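You operate a simulated robot arm through the tools that you are given. There is no shell and no other tool. Be economical: measure what you need, move in short steps, check, and stop when the job is done.

You run a simulated two-armed robot. Do the job below in one go: nothing can be reset, and whatever is moved stays where it is left.

JOB
Lock the small gate valve open and drop the orange test plug through.
Fine: free the lock first; the stiff handle drags the light valve, so it is held steady with the other hand.
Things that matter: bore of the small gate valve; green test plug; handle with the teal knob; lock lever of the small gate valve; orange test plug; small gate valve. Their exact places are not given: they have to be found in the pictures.

Only the result counts: the job must be done as asked and must still hold three seconds after the hand-in. Knocking over, shifting, dropping, spilling or breaking anything else fails it.

ROBOT AND FRAMES
Two 7-joint arms with two-finger parallel grippers on one trunk, on a base that drives. Base frame: it is fixed to the floor where the robot stands at the start and does not move with it; the origin is under the middle of the robot, x ahead of it, y to its left, z up; the surface under the hand at the start is at about z = 800. Readings come in mm, rad, newtons and seconds.
The left shoulder is at the start at [20, 170, 1203], the right one opposite. With the tool pointing down near the work surface each hand reaches from about 100 to 660 mm from the robot's upright axis, wherever it stands, measured 20 degrees to its own side. Places, roughly: bore of the small gate valve [400, -100, 800]; handle with the teal knob [400, -200, 900]; lock lever of the small gate valve [500, 0, 900]. Payload 3.8 kg a hand.
Tool frame (each hand has its own): the origin (TCP) lies between the finger pads and is the grasp point; the fingertips stand 30 mm ahead of it; z points along the fingers, y is the line along which they close. Largest opening 110 mm; finger width 20, thickness 10; the body of the gripper, 48 by 112 mm, starts 55 mm behind the TCP.
Orientation is that of the tool frame in the base frame, as a unit quaternion [w, x, y, z]. With the fingers straight down and closing along the base's y, the tool's x points along the base's -x, its y along +y and its z along -z.

CONTROLS
- The arms move only by the tool send_rows. It takes "left_increments", "right_increments" or both (then of equal length, played together; a hand with none holds still); each is a list of rows, each a list of 7 numbers: the shift along the tool's x, y, z in mm, then the turn, a rotation vector about the tool's x, y, z in degrees, then the finger opening in mm, from 0 to 110. In form: [[x, y, z, ax, ay, az, claw], ...]. A call has 1 to 20 rows; each row shifts and turns the commanded pose from where the row before left it, along the tool's axes as they then stand. Each row takes 0.2 s and may step no farther than 50 mm and 0.15 rad from the row before; otherwise, or with a gripper value out of range, the whole call is refused. A pose out of reach is approached as far as the arm can. The call stops where the force on the tool passes 50 N (or 10 N more than at its start, if that is more) or the arm is blocked; 0.2 s more then pass. The fingers move at their own pace (about 72 mm/s each) and stop on an object; they squeeze with about 31 N. The grip force told is the motor's: it shows also when the fingers shut on nothing. Time passes only in rows, and 0.2 s behind the last, so rows that do not move let the fingers close. It gives the time, the measured TCP pose, the force on the tool (base axes), the opening and the grip force at its end, in the units of the frame above (readings bear some noise), with the torque about the TCP (base axes, N m) and any sound that the robot's microphone picked up.
- Cameras (640 x 400 px; columns grow to the right, rows downward): "scene" is now at [107.8, 0.8, 1340.8]; the picture's right is [-0.21, -0.98, 0.00], its down [-0.61, 0.13, -0.78] and it looks along [0.76, -0.17, -0.62] (base axes); focal length 244 px, centre (320, 200). "left" rides on the left gripper at [73, -17, -103] in its tool frame; the picture's right is [0.23, 0.97, 0.00], its down [-0.76, 0.18, -0.62] and it looks along [-0.61, 0.14, 0.78] (tool axes); focal length 222 px, centre (320, 200). "right" rides on the right gripper at [73, 17, -103] in its tool frame; the picture's right is [-0.23, 0.97, 0.00], its down [-0.76, -0.18, -0.62] and it looks along [-0.61, -0.14, 0.78] (tool axes); focal length 222 px, centre (320, 200).
- grab_frame(camera): a new picture of that camera. It takes no simulated time.
- lift_body(by): slides the trunk up (or, below 0, down) by that many mm; the arms and the scene camera ride with it, the base frame stays. It gives what a move gives, with no picture.
- base_move(legs): drives the robot by 1 to 6 legs, each [ahead, turn to the left] in mm and rad, along the robot's own axes; the way and the turn of a leg run together, so that a leg with both is an arc; at most 1500 mm and 3.142 rad a leg. The arms and the cameras ride along, it lands a little off, and it stops where it bumps. It gives what a move gives.
- head_to(pan, tilt): turns the head with the scene camera to pan (to the left, within 1.396 rad either way) and tilt (down, from -0.506 to 1.204), counted from straight ahead of the robot. It gives what a move gives.
- measure_at(camera, pixels): for up to 12 pixels [column, row] of the newest picture of that camera ("zoom" is the newest enlarged one), the place [x, y, z] in the base frame of the surface seen there, good to about 3 mm, but the place of the scene camera against the robot may be out by one fixed shift of up to 25 mm in any direction. It takes no simulated time.
- close_up(camera, box): a new picture of the part [left, top, right, bottom] of that camera's present view, enlarged. It takes no simulated time.
- hand_in(): hands the job in; it is judged then, once.

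Go step by step. Measure first, check grasps and placings, and put right what went wrong. The budget is 80 turns and 58 pictures, counting those below and the enlarged ones. Unless the task says otherwise, let go and move clear before handing in, and close with one line.

The tools are called after "Call:" as name(argument=value, ...) on one line, values as JSON. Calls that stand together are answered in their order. send_rows: Moves the arms, as the interface text tells. Its arguments: {"type":"object","properties":{"left_increments":{"type":"array"},"right_increments":{"type":"array"}},"required":[]} The other tools are called the same way: lift_body (by) slides the trunk up or down; base_move (legs) drives the base; head_to (pan, tilt) turns the head that bears the scene camera; grab_frame (camera) takes a picture; measure_at (camera, pixels) gives the place of the surface under pixels of a picture; close_up (camera, box) takes an enlarged picture of a part of a camera's view; hand_in () hands the job in.

At the start:

```text
time_s: 0.0
left_tool_pos: [396.4, 146.5, 1197.8]
left_ee_rot: [0.001, -0.001, 1.0, 0.0]
left_ft_force: [-0.3, 0.0, -0.3]
left_ft_torque: [0.01, -0.01, 0.02]
left_opening: 109.8
left_grasp_force: 0.0
right_tool_pos: [383.9, -175.2, 1192.6]
right_ee_rot: [-0.001, -0.001, 1.0, 0.001]
right_ft_force: [1.1, -0.1, 0.0]
right_ft_torque: [-0.01, 0.0, -0.01]
right_opening: 110.2
right_grasp_force: 0.1
trunk travel left (down, up): [-300.0, 270.0]
robot x, y, heading: [2.5, 5.5, -0.001]
head pan, tilt: [-0.215, 0.674]
```

scene: 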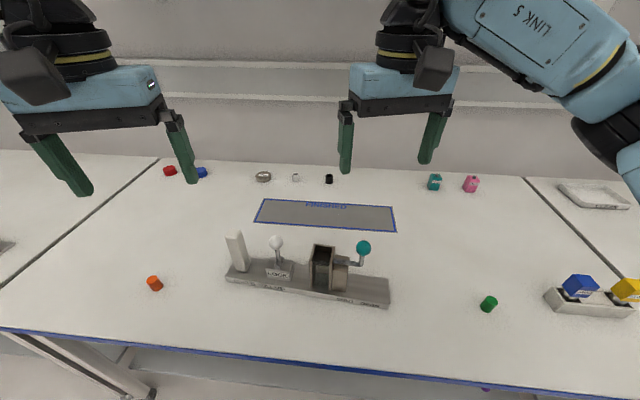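
right: 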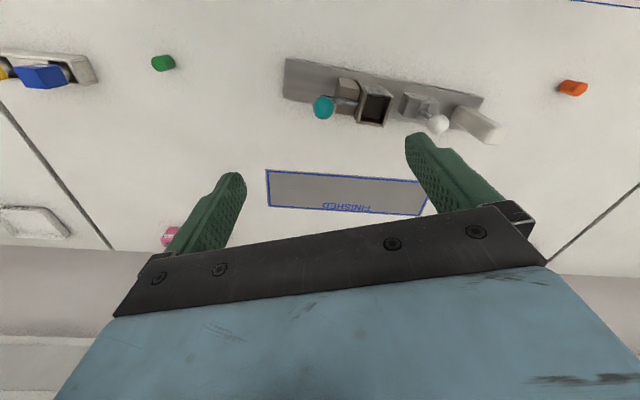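
left: 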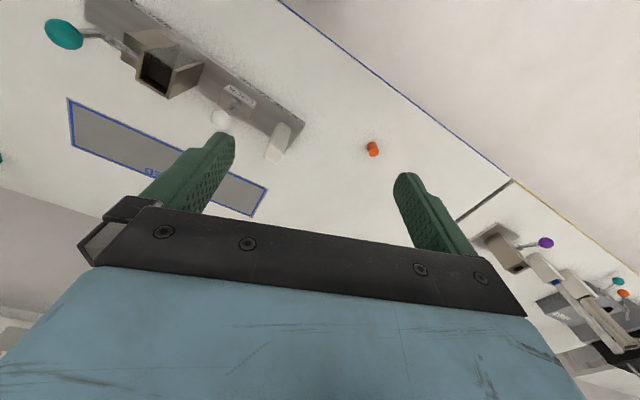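

The valve sits around scene pixels (230-390, 235-310), with the orange plug at (155,283) and the green one at (489,303). I'll enlarge the valve and measure.

Call:
close_up(camera="scene", box=[210, 220, 410, 320])

Call:
close_up(camera="right", box=[270, 40, 510, 160])

Call:
measure_at(camera="scene", pixels=[[155, 278], [155, 284], [489, 299], [238, 236], [276, 241], [278, 272], [324, 248], [364, 246], [322, 270], [230, 280], [388, 305], [240, 262]])

Call:
measure_at(camera="right", pixels=[[572, 88], [322, 107], [345, 88], [374, 106], [440, 124], [418, 102], [475, 125], [287, 75], [480, 100], [374, 90], [374, 124], [163, 62]])

```text
3.20 times, centred on (310, 270) of scene
```

zoom: 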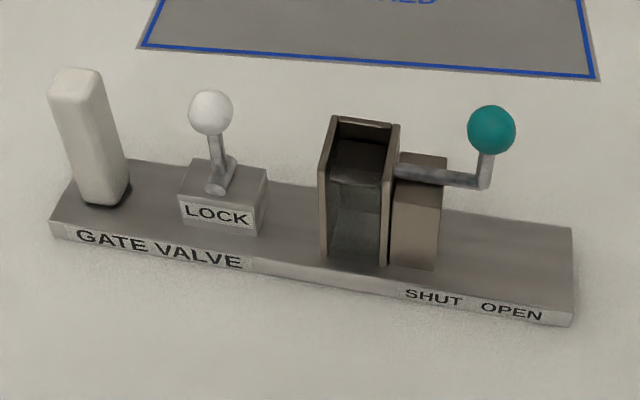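

```text
2.67 times, centred on (390, 100) of right
```

zoom: 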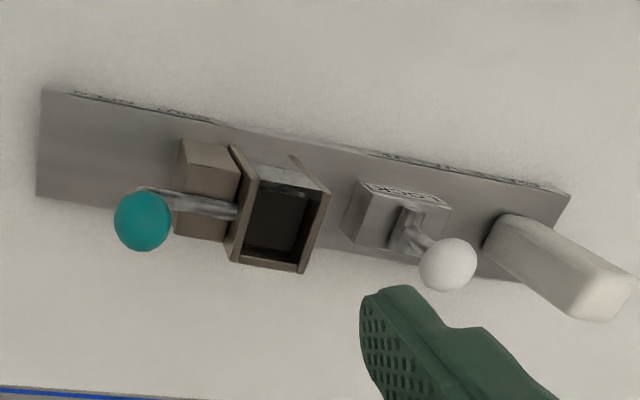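

```text
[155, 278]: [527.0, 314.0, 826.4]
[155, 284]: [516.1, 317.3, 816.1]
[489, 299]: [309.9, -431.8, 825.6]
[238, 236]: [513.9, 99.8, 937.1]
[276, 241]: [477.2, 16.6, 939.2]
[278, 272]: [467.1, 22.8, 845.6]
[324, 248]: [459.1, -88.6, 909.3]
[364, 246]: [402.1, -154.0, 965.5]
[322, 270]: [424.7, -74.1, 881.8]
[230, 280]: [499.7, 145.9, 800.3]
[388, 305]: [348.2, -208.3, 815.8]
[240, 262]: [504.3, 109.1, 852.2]
```

```text
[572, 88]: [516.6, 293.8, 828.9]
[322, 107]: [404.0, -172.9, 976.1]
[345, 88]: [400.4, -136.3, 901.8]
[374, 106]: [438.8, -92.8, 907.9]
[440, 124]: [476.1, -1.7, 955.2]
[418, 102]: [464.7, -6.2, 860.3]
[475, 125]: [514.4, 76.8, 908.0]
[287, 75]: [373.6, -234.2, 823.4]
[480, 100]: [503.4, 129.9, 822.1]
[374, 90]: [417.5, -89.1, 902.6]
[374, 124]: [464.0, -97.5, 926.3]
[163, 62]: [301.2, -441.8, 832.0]
```

The right camera (no fixed shift) disagrees with the scene by about (0, -19, +10). I need a closer look at the lock and the handle mechanism.

Call:
close_up(camera="scene", box=[255, 230, 305, 290])

Call:
close_up(camera="scene", box=[305, 235, 395, 315])

```text
6.67 times, centred on (280, 260) of scene
```

zoom: 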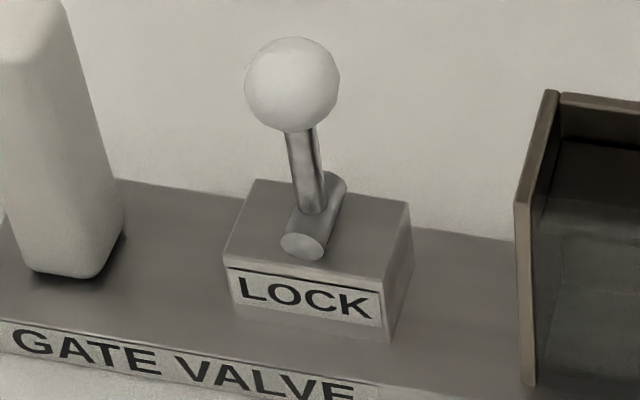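

```text
5.00 times, centred on (350, 275) of scene
```

zoom: 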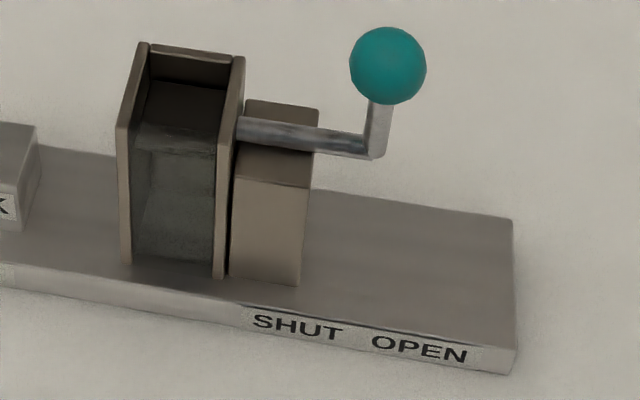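

The lock lever pivots on a pin across the valve, and the handle is a rod that slides from SHUT to OPEN. I'll bring the left hand down for a close view of the lock and post with its own camera.

Call:
send_rows(left_increments=[[6, -27, 36, 0, 0, 0, 110], [6, -27, 36, 0, 0, 0, 110], [6, -27, 36, 0, 0, 0, 110], [6, -27, 36, 0, 0, 0, 110], [0, 0, 0, 0, 0, 0, 110]])

Call:
grab_frame(camera="left")

```text
time_s: 1.2
left_tool_pos: [373.9, 37.3, 1055.5]
left_ee_rot: [-0.001, 0.0, 1.0, 0.0]
left_ft_force: [-1.1, 0.3, -0.2]
left_ft_torque: [0.0, 0.02, 0.01]
left_opening: 110.1
left_grasp_force: 0.1
right_tool_pos: [383.3, -174.4, 1193.2]
right_ee_rot: [-0.001, 0.0, 1.0, 0.0]
right_ft_force: [-0.6, 0.8, 0.0]
right_ft_torque: [-0.01, 0.0, 0.02]
right_opening: 110.1
right_grasp_force: 0.0
trunk travel left (down, up): [-300.0, 270.0]
robot x, y, heading: [2.3, 0.0, -0.004]
head pan, tilt: [-0.215, 0.674]
```

```text
50 pictures are left
```

left: 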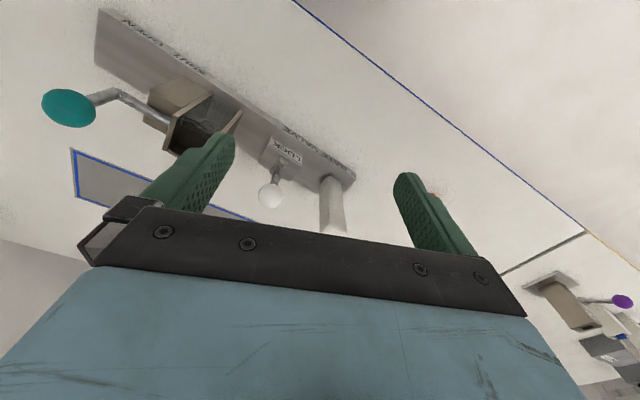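

The lock is at (272,180) and the post at (332,205) in the left view. I'll enlarge and measure them.

Call:
close_up(camera="left", box=[225, 110, 375, 240])

Call:
measure_at(camera="left", pixels=[[270, 197], [277, 172], [268, 152], [301, 161], [333, 226], [322, 220], [344, 224], [323, 185], [340, 185], [353, 177], [341, 161], [68, 107]])

```text
3.08 times, centred on (300, 175) of left
```

zoom: 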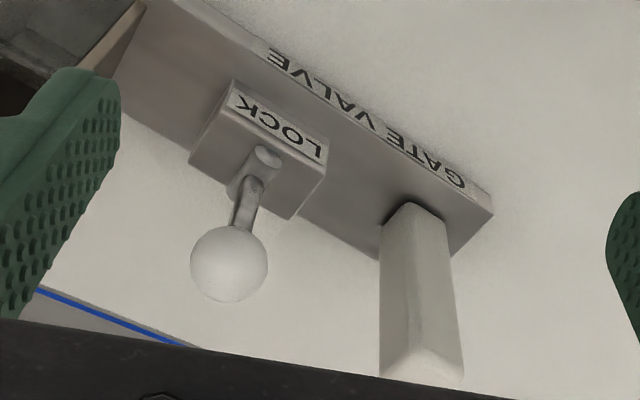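

```text
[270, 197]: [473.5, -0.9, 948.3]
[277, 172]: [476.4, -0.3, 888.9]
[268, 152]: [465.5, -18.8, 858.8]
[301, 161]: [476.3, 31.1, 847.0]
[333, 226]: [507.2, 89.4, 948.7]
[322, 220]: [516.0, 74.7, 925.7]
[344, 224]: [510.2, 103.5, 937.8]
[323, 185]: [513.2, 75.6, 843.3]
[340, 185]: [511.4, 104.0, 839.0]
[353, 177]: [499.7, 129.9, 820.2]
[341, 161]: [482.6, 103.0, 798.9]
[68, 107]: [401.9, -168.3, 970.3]
```

Ball centre is about (482,-1,937). I'll measure the pin and block exactly to get the lever's tilt, plus the post corners.

Call:
measure_at(camera="zoom", pixels=[[266, 156], [238, 185], [243, 215], [232, 85], [326, 145], [193, 157], [288, 214], [229, 262], [385, 365], [460, 370], [432, 350], [415, 215]])

Call:
close_up(camera="right", box=[380, 70, 500, 150])

```text
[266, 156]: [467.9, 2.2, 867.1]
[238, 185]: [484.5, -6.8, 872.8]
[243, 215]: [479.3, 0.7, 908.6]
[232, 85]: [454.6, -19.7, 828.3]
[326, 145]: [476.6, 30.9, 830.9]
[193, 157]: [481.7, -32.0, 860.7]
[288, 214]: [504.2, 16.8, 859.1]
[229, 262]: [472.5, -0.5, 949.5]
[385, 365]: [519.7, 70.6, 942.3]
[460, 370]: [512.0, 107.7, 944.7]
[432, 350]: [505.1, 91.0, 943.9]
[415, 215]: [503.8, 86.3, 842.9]
```

```text
5.00 times, centred on (440, 110) of right
```

zoom: 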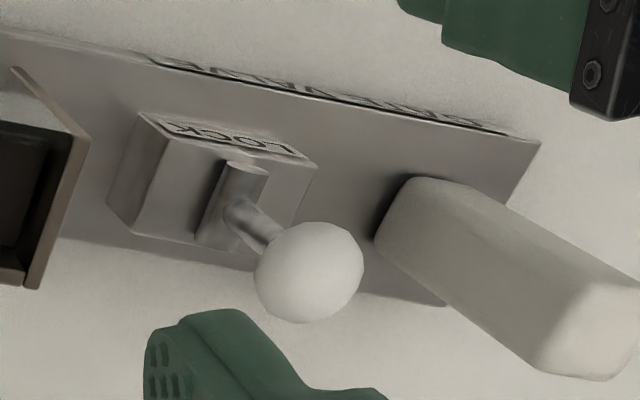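

The lever stands upright over its pin at about (477,-2,867) and the post centre is about (515,89), with the valve axis u ≈ (0.38,0.925). I'll turn the left hand so its fingers close along u and the palm leans towards the robot, ready to hold the post from the near side.

Call:
send_rows(left_increments=[[0, 0, 0, 0, 0, 7.4, 80], [0, 0, 0, 0, 0, 7.4, 80], [0, 0, 0, 0, 0, 7.5, 80], [0, 0, 0, 0, -8, 0, 80], [0, 0, 0, 0, -8, 0, 80], [0, 0, 0, 0, -8, 0, 80], [0, 0, 0, 0, -8, 0, 80], [0, 0, 0, 0, -8, 0, 80], [0, 0, 0, 0, -8, 0, 80], [0, 0, 0, 0, -8, 0, 80], [0, 0, 0, 0, -8, 0, 80], [0, 0, 0, 0, 0, 0, 80]])

```text
time_s: 3.8
left_tool_pos: [373.7, 38.4, 1052.8]
left_ee_rot: [0.49, 0.167, 0.85, -0.096]
left_ft_force: [0.2, -0.3, -0.2]
left_ft_torque: [0.0, 0.0, 0.01]
left_opening: 79.9
left_grasp_force: 0.0
left hand out of reach, approached as far as the arm can: row 11
right_tool_pos: [383.4, -174.9, 1193.6]
right_ee_rot: [0.0, 0.0, 1.0, 0.0]
right_ft_force: [-0.1, -0.1, -0.4]
right_ft_torque: [0.02, 0.0, 0.02]
right_opening: 110.1
right_grasp_force: 0.1
trunk travel left (down, up): [-300.0, 270.0]
robot x, y, heading: [1.7, 1.3, -0.001]
head pan, tilt: [-0.215, 0.674]
```

The hand leans about 60°, which is enough. I'll move it to a place about 120 mm back from the post along its fingers.

Call:
send_rows(left_increments=[[17, 20, 9, 0, 0, 0, 80], [17, 20, 9, 0, 0, 0, 80], [17, 20, 9, 0, 0, 0, 80], [17, 20, 9, 0, 0, 0, 80], [17, 20, 9, 0, 0, 0, 80], [0, 0, 0, 0, 0, 0, 80]])

Call:
grab_frame(camera="left")

Call:
grab_frame(camera="scene")

```text
time_s: 5.2
left_tool_pos: [383.7, 59.9, 1040.6]
left_ee_rot: [0.489, 0.168, 0.851, -0.096]
left_ft_force: [-1.3, -0.6, -0.5]
left_ft_torque: [0.0, 0.04, 0.02]
left_opening: 80.1
left_grasp_force: 0.0
left hand out of reach, approached as far as the arm can: row 1, 2, 3, 4, 5
right_tool_pos: [383.3, -175.5, 1193.5]
right_ee_rot: [0.0, 0.0, 1.0, 0.0]
right_ft_force: [0.9, -0.4, 0.6]
right_ft_torque: [0.03, 0.01, 0.02]
right_opening: 110.0
right_grasp_force: 0.1
trunk travel left (down, up): [-300.0, 270.0]
robot x, y, heading: [3.1, 1.1, 0.001]
head pan, tilt: [-0.215, 0.674]
```

```text
47 pictures are left
```

left: 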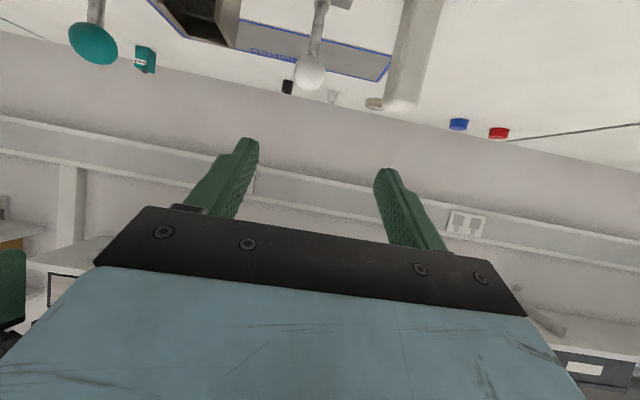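

```text
46 pictures are left
```

scene: 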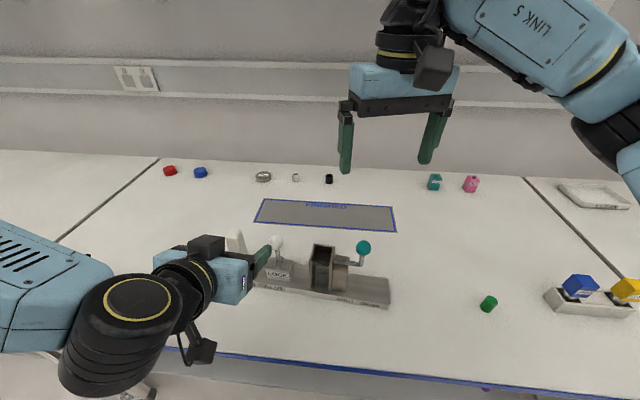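

The arm stalls at this lean so close in. I'll ease the lean by 16° and see where the commanded pose lies.

Call:
send_rows(left_increments=[[0, 0, 0, 0, 8, 0, 80], [0, 0, 0, 0, 8, 0, 80], [0, 0, 0, 0, 0, 0, 80]])

```text
time_s: 6.0
left_tool_pos: [381.7, 58.7, 1039.3]
left_ee_rot: [0.367, 0.178, 0.91, -0.072]
left_ft_force: [0.1, 0.7, -0.8]
left_ft_torque: [-0.03, -0.01, -0.01]
left_opening: 80.1
left_grasp_force: 0.1
right_tool_pos: [382.4, -174.8, 1194.9]
right_ee_rot: [0.0, 0.0, 1.0, -0.001]
right_ft_force: [-0.3, 0.7, -0.2]
right_ft_torque: [0.05, 0.0, -0.02]
right_opening: 110.4
right_grasp_force: 0.1
trunk travel left (down, up): [-300.0, 270.0]
robot x, y, heading: [0.1, 2.2, -0.005]
head pan, tilt: [-0.215, 0.674]
```

The lean is now 44°. I'll go to the pre-grasp point from there.

Call:
send_rows(left_increments=[[3.3, 19.5, 16, 0, 0, 0, 80], [3.3, 19.5, 16, 0, 0, 0, 80], [3.3, 19.5, 16, 0, 0, 0, 80], [3.3, 19.5, 16, 0, 0, 0, 80], [0, 0, 0, 0, -8, 0, 80], [0, 0, 0, 0, -8, 0, 80], [0, 0, 0, 0, 0, 0, 80]])

Call:
grab_frame(camera="left")

```text
time_s: 7.6
left_tool_pos: [443.9, 119.4, 983.7]
left_ee_rot: [0.43, 0.173, 0.882, -0.084]
left_ft_force: [0.7, 0.3, 0.3]
left_ft_torque: [0.03, -0.02, 0.02]
left_opening: 80.1
left_grasp_force: 0.1
left hand out of reach, approached as far as the arm can: row 6
right_tool_pos: [382.8, -175.1, 1195.8]
right_ee_rot: [-0.001, 0.001, 1.0, 0.0]
right_ft_force: [0.4, -0.7, 1.2]
right_ft_torque: [-0.04, 0.03, -0.03]
right_opening: 110.1
right_grasp_force: 0.1
trunk travel left (down, up): [-300.0, 270.0]
robot x, y, heading: [-2.1, -1.8, 0.001]
head pan, tilt: [-0.215, 0.674]
```

```text
45 pictures are left
```

left: 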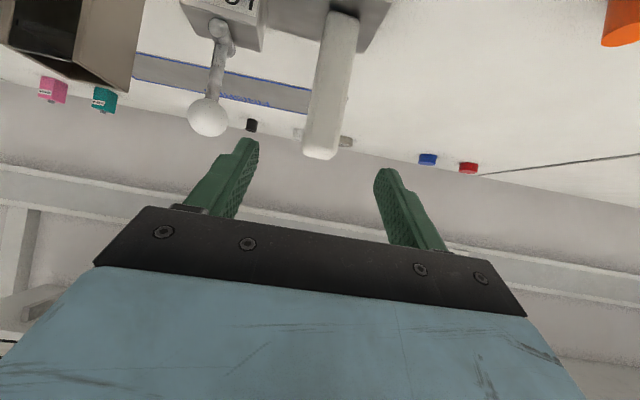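

Post and ball are both clearly visible. I'll measure them before closing in.

Call:
measure_at(camera="left", pixels=[[307, 145], [320, 150], [335, 145], [314, 110], [343, 110], [329, 60], [328, 90], [349, 60], [208, 117], [218, 60], [230, 30], [620, 20]])

```text
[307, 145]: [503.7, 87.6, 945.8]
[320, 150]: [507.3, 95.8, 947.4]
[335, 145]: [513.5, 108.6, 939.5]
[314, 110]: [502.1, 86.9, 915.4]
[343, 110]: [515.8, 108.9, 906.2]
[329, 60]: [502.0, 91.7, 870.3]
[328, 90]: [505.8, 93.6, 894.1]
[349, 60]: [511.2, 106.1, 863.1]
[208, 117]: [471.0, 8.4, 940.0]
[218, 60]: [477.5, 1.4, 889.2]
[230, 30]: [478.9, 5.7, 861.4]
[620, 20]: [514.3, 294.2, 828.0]
```

The post's near face is at about dv = -10 from centre (516,89) and its width is about 34 mm. I'll advance along the fingers with the jaws at 80 mm, not closing yet.

Call:
send_rows(left_increments=[[14, 0, 0, 0, 0, 0, 80], [0, 0, 22, 0, 0, 0, 80], [0, 0, 22, 0, 0, 0, 80], [0, 0, 22, 0, 0, 0, 80], [0, 0, 22, 0, 0, 0, 80], [0, 0, 22, 0, 0, 0, 80], [0, 0, 0, 0, 0, 0, 80]])

Call:
grab_frame(camera="left")

```text
time_s: 9.2
left_tool_pos: [517.0, 89.2, 903.2]
left_ee_rot: [0.429, 0.173, 0.883, -0.084]
left_ft_force: [-0.5, 0.8, 0.0]
left_ft_torque: [0.02, -0.01, 0.01]
left_opening: 80.1
left_grasp_force: 0.1
right_tool_pos: [382.6, -174.6, 1192.9]
right_ee_rot: [0.0, 0.0, 1.0, -0.001]
right_ft_force: [-0.1, -0.3, 0.9]
right_ft_torque: [-0.02, -0.01, -0.01]
right_opening: 109.9
right_grasp_force: 0.1
trunk travel left (down, up): [-300.0, 270.0]
robot x, y, heading: [2.1, -1.7, -0.001]
head pan, tilt: [-0.215, 0.674]
```

```text
44 pictures are left
```

left: 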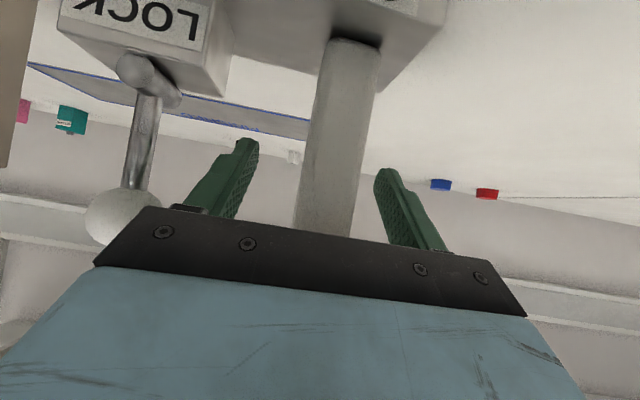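

The post's middle is at column ~331 where the TCP projects to 320, so it lies about 6 mm to +y. I'll shift 5 mm and close.

Call:
send_rows(left_increments=[[0, 5, 0, 0, 0, 0, 80], [0, 0, 0, 0, 0, 0, 50], [0, 0, 0, 0, 0, 0, 40], [0, 0, 0, 0, 0, 0, 0], [0, 0, 0, 0, 0, 0, 0], [0, 0, 0, 0, 0, 0, 0]])

Call:
grab_frame(camera="left")

Call:
grab_frame(camera="scene")

```text
time_s: 10.6
left_tool_pos: [517.3, 93.3, 903.6]
left_ee_rot: [0.43, 0.173, 0.882, -0.085]
left_ft_force: [-2.4, 0.1, 0.1]
left_ft_torque: [-0.82, 0.52, -0.89]
left_opening: 32.1
left_grasp_force: 31.7
right_tool_pos: [384.6, -175.4, 1194.4]
right_ee_rot: [-0.001, 0.0, 1.0, 0.001]
right_ft_force: [0.0, 0.3, 0.6]
right_ft_torque: [0.01, 0.03, 0.01]
right_opening: 109.9
right_grasp_force: 0.1
trunk travel left (down, up): [-300.0, 270.0]
robot x, y, heading: [-6.0, 5.7, 0.004]
head pan, tilt: [-0.215, 0.674]
```

```text
43 pictures are left
```

left: 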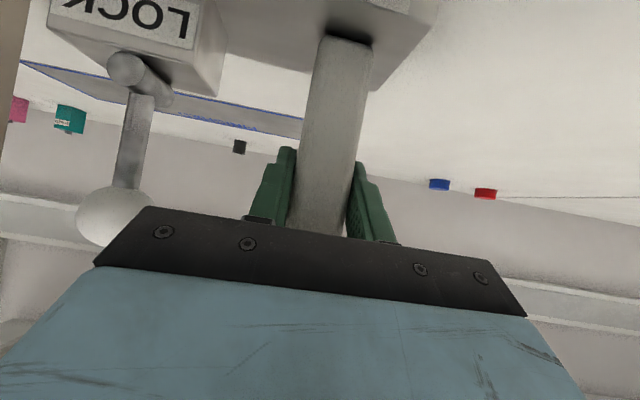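

```text
42 pictures are left
```

scene: 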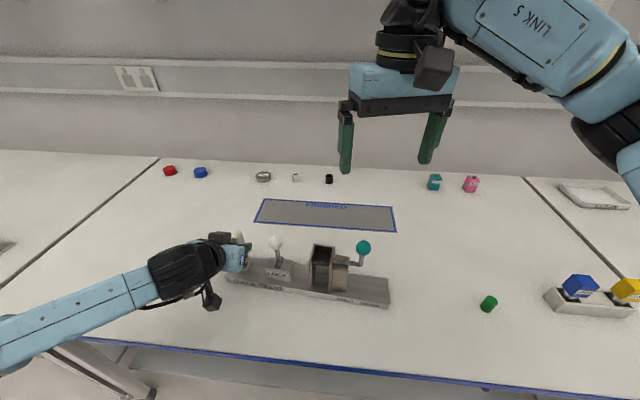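

The post is held (32 mm wide, 31.7 N) and the valve stayed put. Next I'll turn the right hand to close across the lever's swing plane, with its body leaning towards the bore side.

Call:
send_rows(right_increments=[[0, 0, 0, 0, 0, -8.4, 110], [0, 0, 0, 0, 0, -8.4, 80], [0, 0, 0, 0, 0, -8.4, 70], [0, 0, 0, 0, 0, -8.4, 70], [0, 0, 0, 0, 0, -8.4, 70], [0, 0, 0, 0, 0, -8.4, 70], [0, 0, 0, 0, 0, -8.4, 70], [0, 0, 0, 0, 0, -8.4, 70], [0, 0, 0, 0, -7, 0, 70], [0, 0, 0, 0, -7, 0, 70], [0, 0, 0, 0, -7, 0, 70], [0, 0, 0, 0, 0, 0, 70]])

```text
time_s: 13.2
left_tool_pos: [518.0, 94.0, 904.2]
left_ee_rot: [0.431, 0.173, 0.882, -0.084]
left_ft_force: [-2.1, 1.2, 0.0]
left_ft_torque: [-0.8, 0.33, -0.71]
left_opening: 32.0
left_grasp_force: 31.3
right_tool_pos: [379.7, -173.1, 1193.9]
right_ee_rot: [0.153, -0.543, 0.82, 0.101]
right_ft_force: [-0.7, 0.2, -0.8]
right_ft_torque: [0.01, 0.01, 0.01]
right_opening: 69.9
right_grasp_force: 0.1
right hand out of reach, approached as far as the arm can: row 8
trunk travel left (down, up): [-300.0, 270.0]
robot x, y, heading: [2.2, -1.9, -0.001]
head pan, tilt: [-0.215, 0.674]
```

The orientation came out as wanted. I'll move to 100 mm short of the ball along the fingers.

Call:
send_rows(right_increments=[[-13.1, -3.9, 30.2, 0, 0, 0, 70], [-13.1, -3.9, 30.2, 0, 0, 0, 70], [-13.1, -3.9, 30.2, 0, 0, 0, 70], [-13.1, -3.9, 30.2, 0, 0, 0, 70], [-13.1, -3.9, 30.2, 0, 0, 0, 70], [-13.1, -3.9, 30.2, 0, 0, 0, 70], [-13.1, -3.9, 30.2, 0, 0, 0, 70], [0, 0, 0, 0, 0, 0, 70]])

Call:
grab_frame(camera="right")

Call:
grab_frame(camera="scene")

```text
time_s: 15.0
left_tool_pos: [518.2, 93.0, 903.9]
left_ee_rot: [0.431, 0.173, 0.882, -0.085]
left_ft_force: [-1.1, -0.1, 0.1]
left_ft_torque: [-0.39, 0.04, -0.53]
left_opening: 31.9
left_grasp_force: 30.6
right_tool_pos: [402.0, -129.1, 1159.9]
right_ee_rot: [0.151, -0.542, 0.82, 0.103]
right_ft_force: [-0.1, 0.1, -0.3]
right_ft_torque: [0.0, -0.01, 0.01]
right_opening: 70.3
right_grasp_force: 0.1
right hand out of reach, approached as far as the arm can: row 2, 3, 4, 5, 6, 7
trunk travel left (down, up): [-300.0, 270.0]
robot x, y, heading: [0.5, -0.1, 0.002]
head pan, tilt: [-0.215, 0.674]
```

```text
41 pictures are left
```

right: 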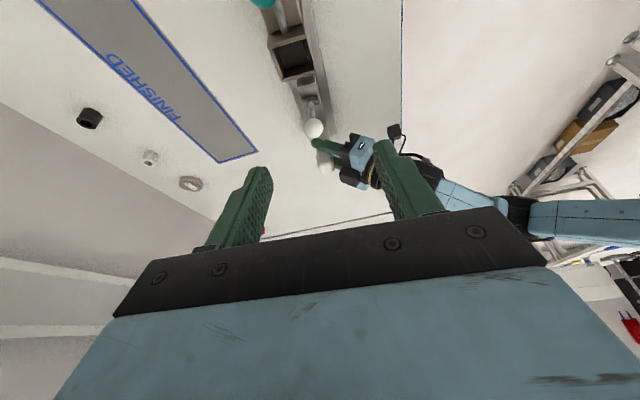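

```text
40 pictures are left
```

scene: 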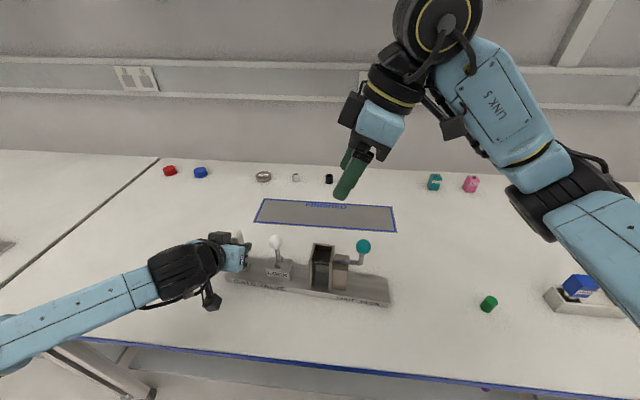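

The right arm can't reach in that yaw. Its body clears the left one if it points straight down with fingers closing along u, so I'll undo the lean, turn back to that yaw and close the fingers to use as a pusher.

Call:
send_rows(right_increments=[[0, 0, 0, 0, 7, 0, 70], [0, 0, 0, 0, 7, 0, 70], [0, 0, 0, 0, 7, 0, 70], [0, 0, 0, 0, 0, 8.13, 70], [0, 0, 0, 0, 0, 8.13, 70], [0, 0, 0, 0, 0, 8.13, 70], [0, 0, 0, 0, 0, 8.13, 50], [0, 0, 0, 0, 0, 8.13, 30], [0, 0, 0, 0, 0, 8.13, 10], [0, 0, 0, 0, 0, 8.13, 0], [0, 0, 0, 0, 0, 8.13, 0], [0, 0, 0, 0, 0, 8.13, 0], [0, 0, 0, 0, 0, 8.13, 0], [0, 0, 0, 0, 0, 8.13, 0], [0, 0, 0, 0, 0, 0, 0]])

```text
time_s: 18.2
left_tool_pos: [517.3, 93.4, 904.1]
left_ee_rot: [0.43, 0.173, 0.882, -0.084]
left_ft_force: [-0.3, 1.4, 0.3]
left_ft_torque: [-0.3, 0.04, -0.32]
left_opening: 32.0
left_grasp_force: 30.6
right_tool_pos: [402.0, -129.6, 1160.2]
right_ee_rot: [0.0, 0.194, 0.981, 0.0]
right_ft_force: [-0.1, 0.3, 0.2]
right_ft_torque: [-0.04, 0.01, 0.01]
right_opening: 0.0
right_grasp_force: 30.7
trunk travel left (down, up): [-300.0, 270.0]
robot x, y, heading: [-0.3, 0.1, -0.007]
head pan, tilt: [-0.215, 0.674]
```

Good orientation. I'll go to the bore side of the ball, above it, and then look.

Call:
send_rows(right_increments=[[-3.7, 16.6, 21.4, 0, 0, 0, 0], [-3.7, 16.6, 21.4, 0, 0, 0, 0], [-3.7, 16.6, 21.4, 0, 0, 0, 0], [-3.7, 16.6, 21.4, 0, 0, 0, 0], [-3.7, 16.6, 21.4, 0, 0, 0, 0], [-3.7, 16.6, 21.4, 0, 0, 0, 0], [-3.7, 16.6, 21.4, 0, 0, 0, 0], [0, 0, 0, 0, 0, 0, 0]])

Call:
grab_frame(camera="right")

Call:
close_up(camera="scene", box=[190, 160, 410, 320])

```text
time_s: 20.0
left_tool_pos: [517.4, 94.1, 903.5]
left_ee_rot: [0.431, 0.173, 0.882, -0.085]
left_ft_force: [-0.8, 0.3, -0.1]
left_ft_torque: [-0.26, -0.03, -0.27]
left_opening: 31.9
left_grasp_force: 30.8
right_tool_pos: [469.9, -31.8, 1006.4]
right_ee_rot: [0.0, 0.192, 0.981, -0.001]
right_ft_force: [0.5, 0.8, -0.4]
right_ft_torque: [-0.03, -0.02, 0.02]
right_opening: 0.1
right_grasp_force: 31.1
trunk travel left (down, up): [-300.0, 270.0]
robot x, y, heading: [-1.0, 2.0, 0.0]
head pan, tilt: [-0.215, 0.674]
```

```text
39 pictures are left
```

right: 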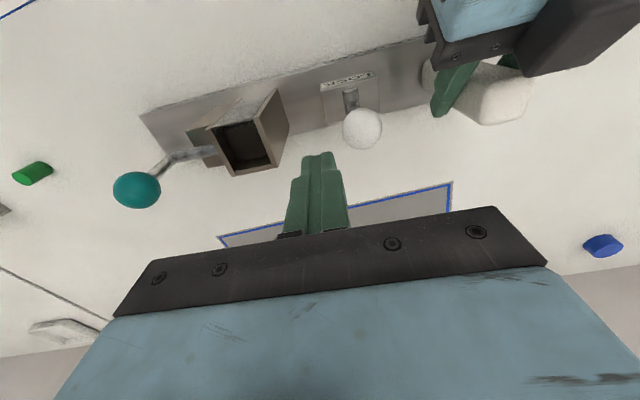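

```text
2.50 times, centred on (300, 240) of scene
```

zoom: 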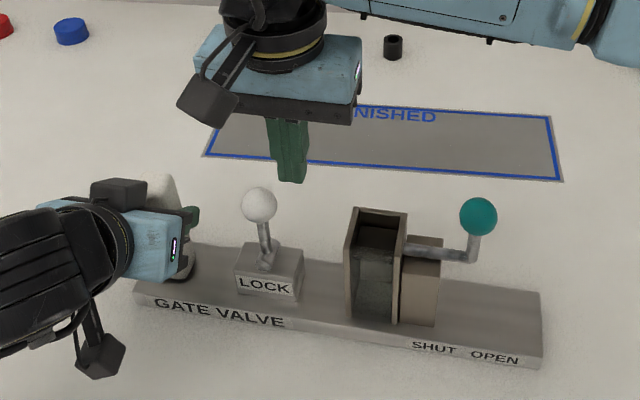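

The lever is upright at right-view (362,128) and the closed fingers stand on its bore side. I'll lower them and nudge gently towards the post.

Call:
send_rows(right_increments=[[0, 0, 20, 0, 0, 0, 0], [0, 0, 20, 0, 0, 0, 0], [0, 0, 22, 0, 0, 0, 0], [0, 4, 0, 0, 0, 0, 0], [0, 4, 0, 0, 0, 0, 0], [0, 4, 0, 0, 0, 0, 0], [0, 4, 0, 0, 0, 0, 0], [0, 0, 0, 0, 0, 0, 0]])

Call:
grab_frame(camera="right")

```text
time_s: 21.8
left_tool_pos: [517.2, 92.2, 904.5]
left_ee_rot: [0.43, 0.174, 0.882, -0.085]
left_ft_force: [0.4, 0.8, -0.4]
left_ft_torque: [-0.33, -0.01, -0.28]
left_opening: 31.8
left_grasp_force: 30.9
right_tool_pos: [477.0, -16.6, 946.7]
right_ee_rot: [0.0, 0.192, 0.981, 0.0]
right_ft_force: [-0.4, 0.3, 0.6]
right_ft_torque: [0.01, -0.03, 0.02]
right_opening: 0.4
right_grasp_force: 30.9
trunk travel left (down, up): [-300.0, 270.0]
robot x, y, heading: [0.4, -1.7, -0.001]
head pan, tilt: [-0.215, 0.674]
```

```text
37 pictures are left
```

right: 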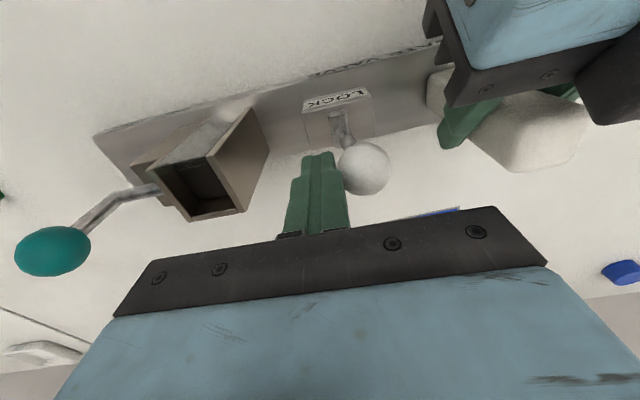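

No force felt yet. I'll measure where the ball now is.

Call:
measure_at(camera="right", pixels=[[366, 170], [350, 140], [337, 118], [50, 252], [210, 185]])

Call:
send_rows(right_increments=[[0, 4, 0, 0, 0, 0, 0], [0, 4, 0, 0, 0, 0, 0], [0, 0, 0, 0, 0, 0, 0]])

Call:
grab_frame(camera="right")

```text
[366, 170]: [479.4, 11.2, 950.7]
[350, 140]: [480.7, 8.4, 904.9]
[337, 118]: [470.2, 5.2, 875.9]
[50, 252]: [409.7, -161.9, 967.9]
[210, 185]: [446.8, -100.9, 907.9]
```

```text
time_s: 22.6
left_tool_pos: [517.7, 93.4, 904.1]
left_ee_rot: [0.43, 0.173, 0.882, -0.084]
left_ft_force: [-1.0, 0.5, -0.3]
left_ft_torque: [-0.23, -0.01, -0.19]
left_opening: 31.9
left_grasp_force: 30.4
right_tool_pos: [480.7, -9.3, 946.7]
right_ee_rot: [-0.001, 0.193, 0.981, 0.0]
right_ft_force: [0.3, -0.4, 0.4]
right_ft_torque: [0.01, 0.0, 0.05]
right_opening: 0.0
right_grasp_force: 30.8
trunk travel left (down, up): [-300.0, 270.0]
robot x, y, heading: [-2.8, -1.6, 0.001]
head pan, tilt: [-0.215, 0.674]
```

```text
36 pictures are left
```

right: 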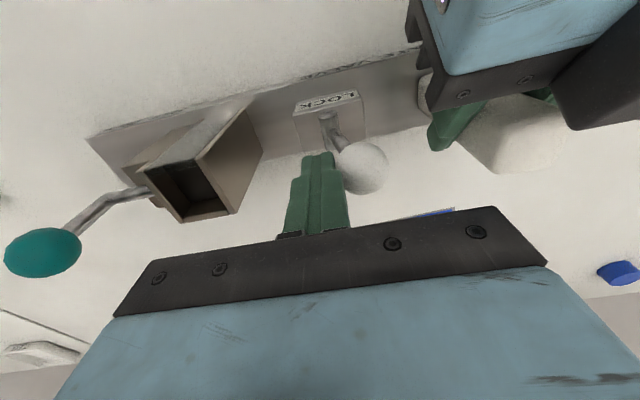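

The ball moves with the finger towards the post, with almost no force. I'll keep pushing in small steps.

Call:
send_rows(right_increments=[[0, 4, 1, 0, 0, 0, 0], [0, 4, 1, 0, 0, 0, 0], [0, 4, 2, 0, 0, 0, 0], [0, 4, 2, 0, 0, 0, 0], [0, 0, 0, 0, 0, 0, 0]])

Call:
grab_frame(camera="right")

```text
time_s: 23.8
left_tool_pos: [517.1, 94.8, 903.5]
left_ee_rot: [0.43, 0.173, 0.882, -0.084]
left_ft_force: [-0.5, 0.6, 0.2]
left_ft_torque: [-0.23, -0.04, -0.21]
left_opening: 32.0
left_grasp_force: 31.1
right_tool_pos: [485.6, 6.0, 939.9]
right_ee_rot: [0.0, 0.193, 0.981, 0.0]
right_ft_force: [-0.1, 0.9, 0.0]
right_ft_torque: [-0.01, 0.03, 0.0]
right_opening: 0.0
right_grasp_force: 31.0
trunk travel left (down, up): [-300.0, 270.0]
robot x, y, heading: [-2.9, 1.2, 0.001]
head pan, tilt: [-0.215, 0.674]
```

```text
35 pictures are left
```

right: 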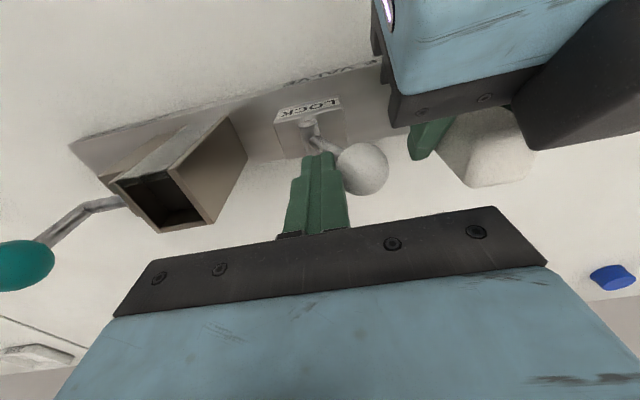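

The lever is now about 29° over. I'll continue, watching the roughly 20 mm gap to the left finger.

Call:
send_rows(right_increments=[[0, 3, 2, 0, 0, 0, 0], [0, 3, 2, 0, 0, 0, 0], [0, 3, 2, 0, 0, 0, 0], [0, 3, 2, 0, 0, 0, 0], [0, 0, 0, 0, 0, 0, 0]])

Call:
grab_frame(camera="right")

```text
time_s: 25.0
left_tool_pos: [517.4, 94.9, 904.2]
left_ee_rot: [0.431, 0.173, 0.882, -0.085]
left_ft_force: [-1.5, 1.6, 0.0]
left_ft_torque: [-0.2, -0.02, -0.22]
left_opening: 32.1
left_grasp_force: 31.0
right_tool_pos: [490.3, 17.6, 933.4]
right_ee_rot: [0.0, 0.193, 0.981, 0.0]
right_ft_force: [0.3, 0.0, 0.4]
right_ft_torque: [-0.05, 0.03, -0.01]
right_opening: 0.1
right_grasp_force: 30.7
trunk travel left (down, up): [-300.0, 270.0]
robot x, y, heading: [-2.6, -0.3, 0.004]
head pan, tilt: [-0.215, 0.674]
```

```text
34 pictures are left
```

right: 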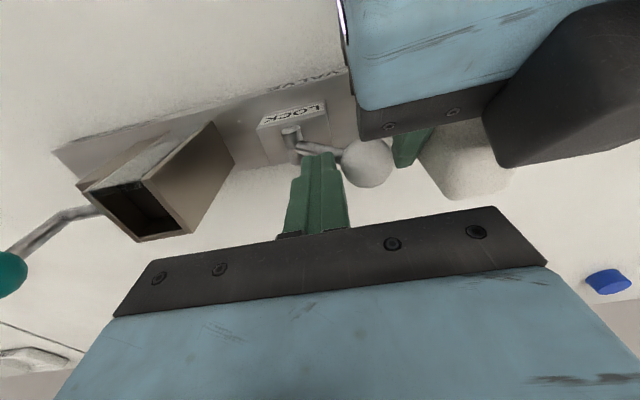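

Still free, about 41° over, with around 16 mm left to the left finger. I'll go a little further to find the stop.

Call:
send_rows(right_increments=[[0, 3, 3, 0, 0, 0, 0], [0, 3, 3, 0, 0, 0, 0], [0, 0, 0, 0, 0, 0, 0]])

Call:
close_up(camera="right", box=[230, 80, 450, 220])

```text
time_s: 25.8
left_tool_pos: [518.1, 95.3, 904.5]
left_ee_rot: [0.43, 0.171, 0.883, -0.081]
left_ft_force: [12.4, 9.5, -6.4]
left_ft_torque: [-1.74, -0.44, -0.52]
left_opening: 31.9
left_grasp_force: 31.4
right_tool_pos: [492.8, 23.3, 929.9]
right_ee_rot: [0.002, 0.193, 0.981, -0.001]
right_ft_force: [-14.3, -18.4, 35.1]
right_ft_torque: [-0.28, 0.29, 0.03]
right_opening: 0.0
right_grasp_force: 31.1
trunk travel left (down, up): [-300.0, 270.0]
robot x, y, heading: [0.6, 0.5, -0.001]
head pan, tilt: [-0.215, 0.674]
```

```text
2.86 times, centred on (340, 150) of right
```

zoom: 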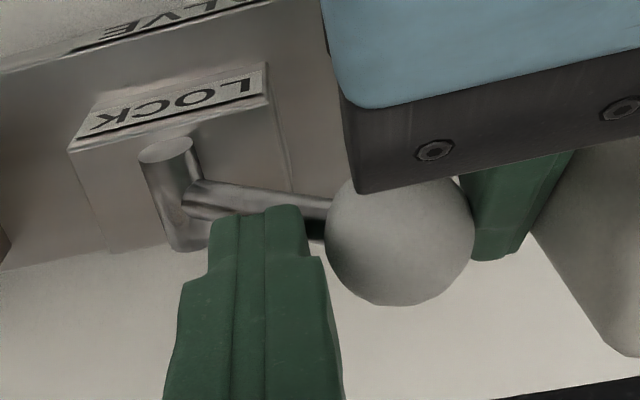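

There's 35 N upward, so either the lever has met its stop or the fingertip is on the stem. I'll back off and lift clear, then look at where the lever rests.

Call:
send_rows(right_increments=[[0, -4, -6, 0, 0, 0, 0], [0, -6, -20, 0, 0, 0, 0], [0, -10, -40, 0, 0, 0, 0], [0, -40, -20, 0, 0, 0, 0], [0, -40, 0, 0, 0, 0, 0], [0, 0, 0, 0, 0, 0, 0]])

Call:
close_up(camera="scene", box=[190, 200, 410, 320])

Call:
grab_frame(camera="right")

```text
time_s: 27.2
left_tool_pos: [517.5, 93.2, 903.3]
left_ee_rot: [0.43, 0.173, 0.882, -0.084]
left_ft_force: [-0.5, 0.5, 0.0]
left_ft_torque: [-0.16, 0.43, -0.56]
left_opening: 31.7
left_grasp_force: 30.6
right_tool_pos: [456.1, -69.4, 1016.3]
right_ee_rot: [0.0, 0.194, 0.981, 0.0]
right_ft_force: [-0.1, -0.2, -0.3]
right_ft_torque: [-0.02, 0.04, -0.01]
right_opening: 0.0
right_grasp_force: 31.3
trunk travel left (down, up): [-300.0, 270.0]
robot x, y, heading: [1.0, 0.0, -0.004]
head pan, tilt: [-0.215, 0.674]
```

```text
2.91 times, centred on (300, 260) of scene
```

zoom: 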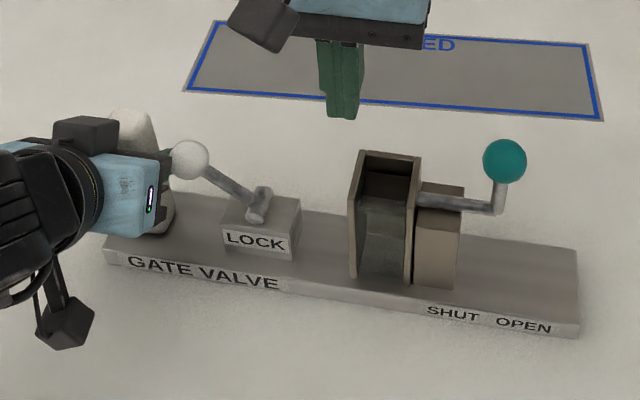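

```text
31 pictures are left
```

right: 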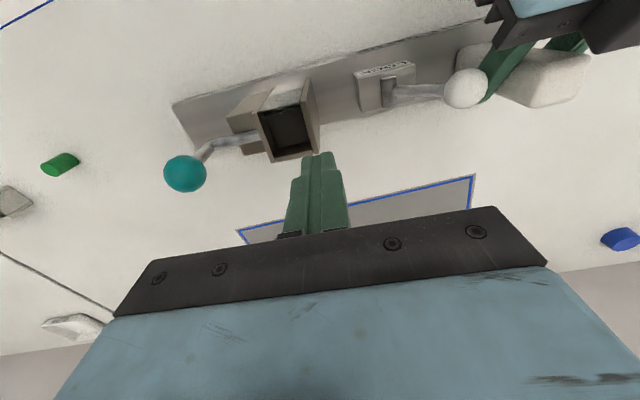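

The lever rests at about 50°, close to the left finger. Next I'll measure the teal knob for grasping.

Call:
measure_at(camera="right", pixels=[[184, 173], [170, 173], [200, 173], [184, 160], [205, 150], [258, 138], [463, 88], [284, 132], [262, 110], [310, 100], [316, 148], [272, 160]])

```text
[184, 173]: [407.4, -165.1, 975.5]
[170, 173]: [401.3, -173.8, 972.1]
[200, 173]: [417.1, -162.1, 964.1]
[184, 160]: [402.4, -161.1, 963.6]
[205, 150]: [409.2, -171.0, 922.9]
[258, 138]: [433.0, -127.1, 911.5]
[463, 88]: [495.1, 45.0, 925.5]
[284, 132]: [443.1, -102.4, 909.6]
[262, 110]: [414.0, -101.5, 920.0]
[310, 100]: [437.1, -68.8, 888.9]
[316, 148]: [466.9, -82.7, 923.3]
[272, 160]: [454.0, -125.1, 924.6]
```

Knob centre is about (409,-176,960). I'll go above it opened to 75 mm, then descend around it.

Call:
send_rows(right_increments=[[0, -10, -30, 0, 0, 0, 30], [1, -35, 0, 0, 0, 0, 75], [1, -35, 0, 0, 0, 0, 75], [1, -36, 0, 0, 0, 0, 75], [0, 0, 10, 0, 0, 0, 75], [0, 0, 0, 0, 0, 0, 75]])

Call:
grab_frame(camera="right")

```text
time_s: 28.6
left_tool_pos: [516.7, 93.2, 904.2]
left_ee_rot: [0.43, 0.173, 0.882, -0.084]
left_ft_force: [-1.3, 0.0, -0.1]
left_ft_torque: [-0.05, 0.37, -0.3]
left_opening: 32.2
left_grasp_force: 31.2
right_tool_pos: [407.9, -177.5, 1033.9]
right_ee_rot: [0.0, 0.193, 0.981, 0.0]
right_ft_force: [0.1, -0.7, 0.2]
right_ft_torque: [0.02, 0.02, 0.01]
right_opening: 74.8
right_grasp_force: 0.0
trunk travel left (down, up): [-300.0, 270.0]
robot x, y, heading: [1.3, 0.1, -0.005]
head pan, tilt: [-0.215, 0.674]
```

```text
30 pictures are left
```

right: 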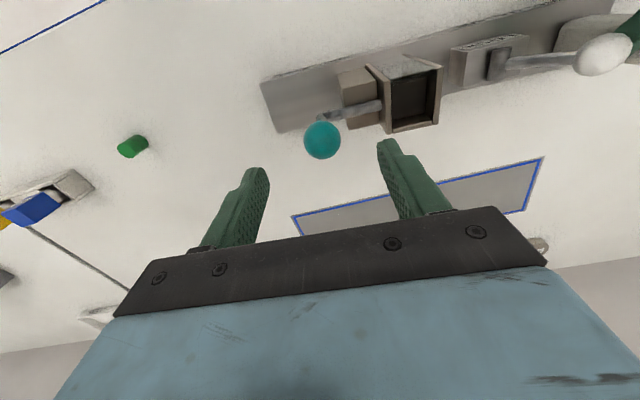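

Knob column 322 is centred on the TCP. I'll descend 72 mm and close.

Call:
send_rows(right_increments=[[0, 0, 24, 0, 0, 0, 75], [0, 0, 24, 0, 0, 0, 75], [0, 0, 24, 0, 0, 0, 75], [0, 0, 0, 0, 0, 0, 40], [0, 0, 0, 0, 0, 0, 0], [0, 0, 0, 0, 0, 0, 0], [0, 0, 0, 0, 0, 0, 0]])

Call:
grab_frame(camera="right")

```text
time_s: 30.2
left_tool_pos: [517.9, 92.9, 904.5]
left_ee_rot: [0.43, 0.173, 0.882, -0.084]
left_ft_force: [-2.6, -0.9, 0.8]
left_ft_torque: [0.04, 0.35, -0.38]
left_opening: 31.9
left_grasp_force: 31.2
right_tool_pos: [407.9, -176.8, 960.9]
right_ee_rot: [0.0, 0.194, 0.981, 0.0]
right_ft_force: [1.6, 0.6, 0.7]
right_ft_torque: [0.05, -0.13, 0.04]
right_opening: 30.7
right_grasp_force: 31.2
trunk travel left (down, up): [-300.0, 270.0]
robot x, y, heading: [1.5, -1.4, -0.005]
head pan, tilt: [-0.215, 0.674]
```

```text
29 pictures are left
```

right: 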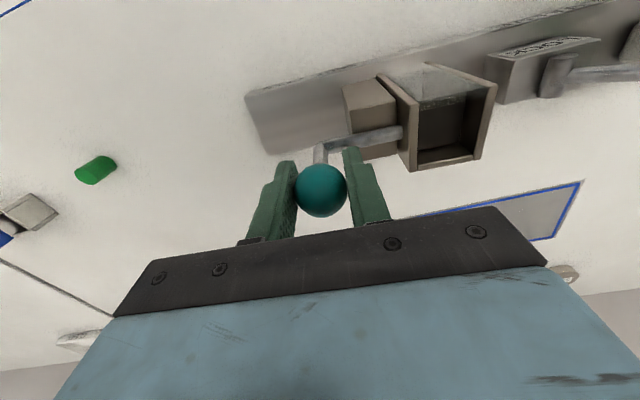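

The knob is gripped at 30.7 mm. I'll pull along -u towards OPEN in small steps.

Call:
send_rows(right_increments=[[0, -4, 0, 0, 0, 0, 0], [0, -4, 0, 0, 0, 0, 0], [0, -4, 0, 0, 0, 0, 0], [0, -4, 0, 0, 0, 0, 0], [0, 0, 0, 0, 0, 0, 0]])

Call:
grab_frame(camera="right")

```text
time_s: 31.4
left_tool_pos: [517.0, 93.3, 905.1]
left_ee_rot: [0.43, 0.173, 0.882, -0.084]
left_ft_force: [-4.2, -7.1, -0.3]
left_ft_torque: [-0.49, -0.5, -0.65]
left_opening: 32.0
left_grasp_force: 31.1
right_tool_pos: [401.0, -189.9, 962.2]
right_ee_rot: [0.001, 0.193, 0.981, 0.0]
right_ft_force: [1.8, 3.1, 4.4]
right_ft_torque: [0.35, 0.6, 0.13]
right_opening: 30.8
right_grasp_force: 31.2
trunk travel left (down, up): [-300.0, 270.0]
robot x, y, heading: [0.7, 0.2, -0.001]
head pan, tilt: [-0.215, 0.674]
```

```text
28 pictures are left
```

right: 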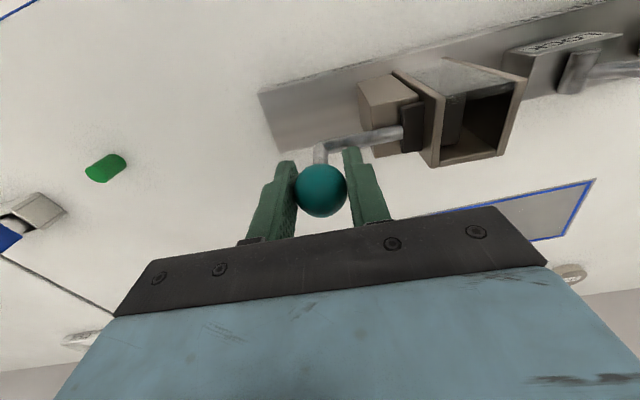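

The dark gate plate is emerging at (412,125), so the lock is free. I'll continue pulling until the stop.

Call:
send_rows(right_increments=[[0, -4, 0, 0, 0, 0, 0], [0, -4, 0, 0, 0, 0, 0], [0, -4, 0, 0, 0, 0, 0], [0, -4, 0, 0, 0, 0, 0], [0, -4, 0, 0, 0, 0, 0], [0, -4, 0, 0, 0, 0, 0], [0, 0, 0, 0, 0, 0, 0]])

Call:
grab_frame(camera="right")

```text
time_s: 33.0
left_tool_pos: [517.6, 94.0, 904.4]
left_ee_rot: [0.43, 0.172, 0.882, -0.084]
left_ft_force: [-6.5, -5.3, -0.2]
left_ft_torque: [-0.69, 0.42, -1.07]
left_opening: 31.9
left_grasp_force: 31.3
right_tool_pos: [391.7, -215.3, 961.8]
right_ee_rot: [0.0, 0.194, 0.981, 0.0]
right_ft_force: [4.8, 2.2, 2.7]
right_ft_torque: [0.03, -0.2, 0.04]
right_opening: 30.9
right_grasp_force: 30.3
trunk travel left (down, up): [-300.0, 270.0]
robot x, y, heading: [1.2, -3.7, -0.002]
head pan, tilt: [-0.215, 0.674]
```

```text
27 pictures are left
```

right: 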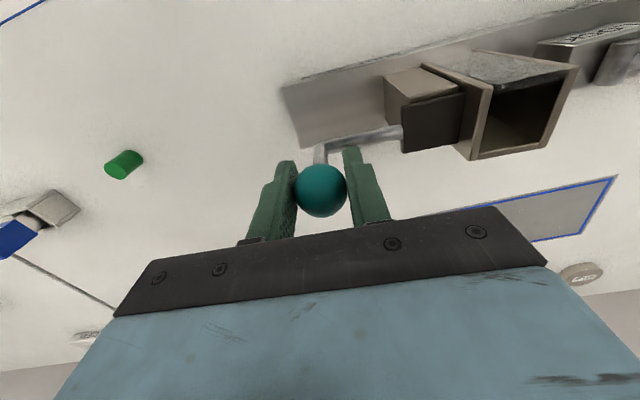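

41 mm so far and the bore looks clear. I'll keep on to the stop.

Call:
send_rows(right_increments=[[0, -3, 0, 0, 0, 0, 0], [0, -3, 0, 0, 0, 0, 0], [0, -3, 0, 0, 0, 0, 0], [0, -3, 0, 0, 0, 0, 0], [0, -3, 0, 0, 0, 0, 0], [0, -3, 0, 0, 0, 0, 0], [0, 0, 0, 0, 0, 0, 0]])

Call:
grab_frame(camera="right")

```text
time_s: 34.6
left_tool_pos: [514.1, 85.9, 905.7]
left_ee_rot: [0.431, 0.178, 0.88, -0.093]
left_ft_force: [-13.4, -41.7, 0.4]
left_ft_torque: [1.57, 0.15, 0.88]
left_opening: 32.7
left_grasp_force: 31.2
right_tool_pos: [385.8, -225.6, 961.0]
right_ee_rot: [0.002, 0.19, 0.982, 0.008]
right_ft_force: [12.6, 42.2, -0.4]
right_ft_torque: [0.0, -0.34, 0.2]
right_opening: 31.2
right_grasp_force: 30.7
trunk travel left (down, up): [-300.0, 270.0]
robot x, y, heading: [-1.9, -0.6, 0.004]
head pan, tilt: [-0.215, 0.674]
```

```text
26 pictures are left
```

right: 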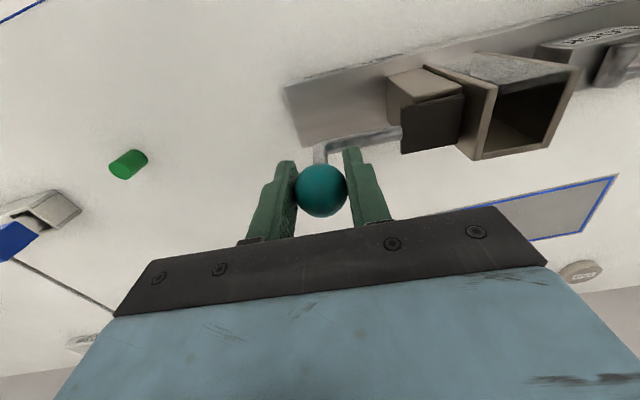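

The handle is hard against its open stop (44 N, about 44 mm travel) and the arms are straining. I'll ease the right hand 13.5 mm back so the valve relaxes without closing the gate, then release the knob.

Call:
send_rows(right_increments=[[0, 5, 0, 0, 0, 0, 0], [0, 5, 0, 0, 0, 0, 0], [0, 3.5, 0, 0, 0, 0, 0], [0, 0, 0, 0, 0, 0, 0], [0, 0, 0, 0, 0, 0, 0]])

```text
time_s: 35.8
left_tool_pos: [517.3, 93.2, 905.1]
left_ee_rot: [0.431, 0.173, 0.881, -0.086]
left_ft_force: [-9.2, -15.8, -0.2]
left_ft_torque: [-0.2, -0.72, -0.49]
left_opening: 31.8
left_grasp_force: 30.8
right_tool_pos: [391.8, -217.1, 962.3]
right_ee_rot: [0.001, 0.195, 0.981, 0.001]
right_ft_force: [10.4, 14.8, -0.3]
right_ft_torque: [0.16, 0.4, -0.18]
right_opening: 30.7
right_grasp_force: 31.3
trunk travel left (down, up): [-300.0, 270.0]
robot x, y, heading: [-2.6, -2.1, 0.0]
head pan, tilt: [-0.215, 0.674]
```

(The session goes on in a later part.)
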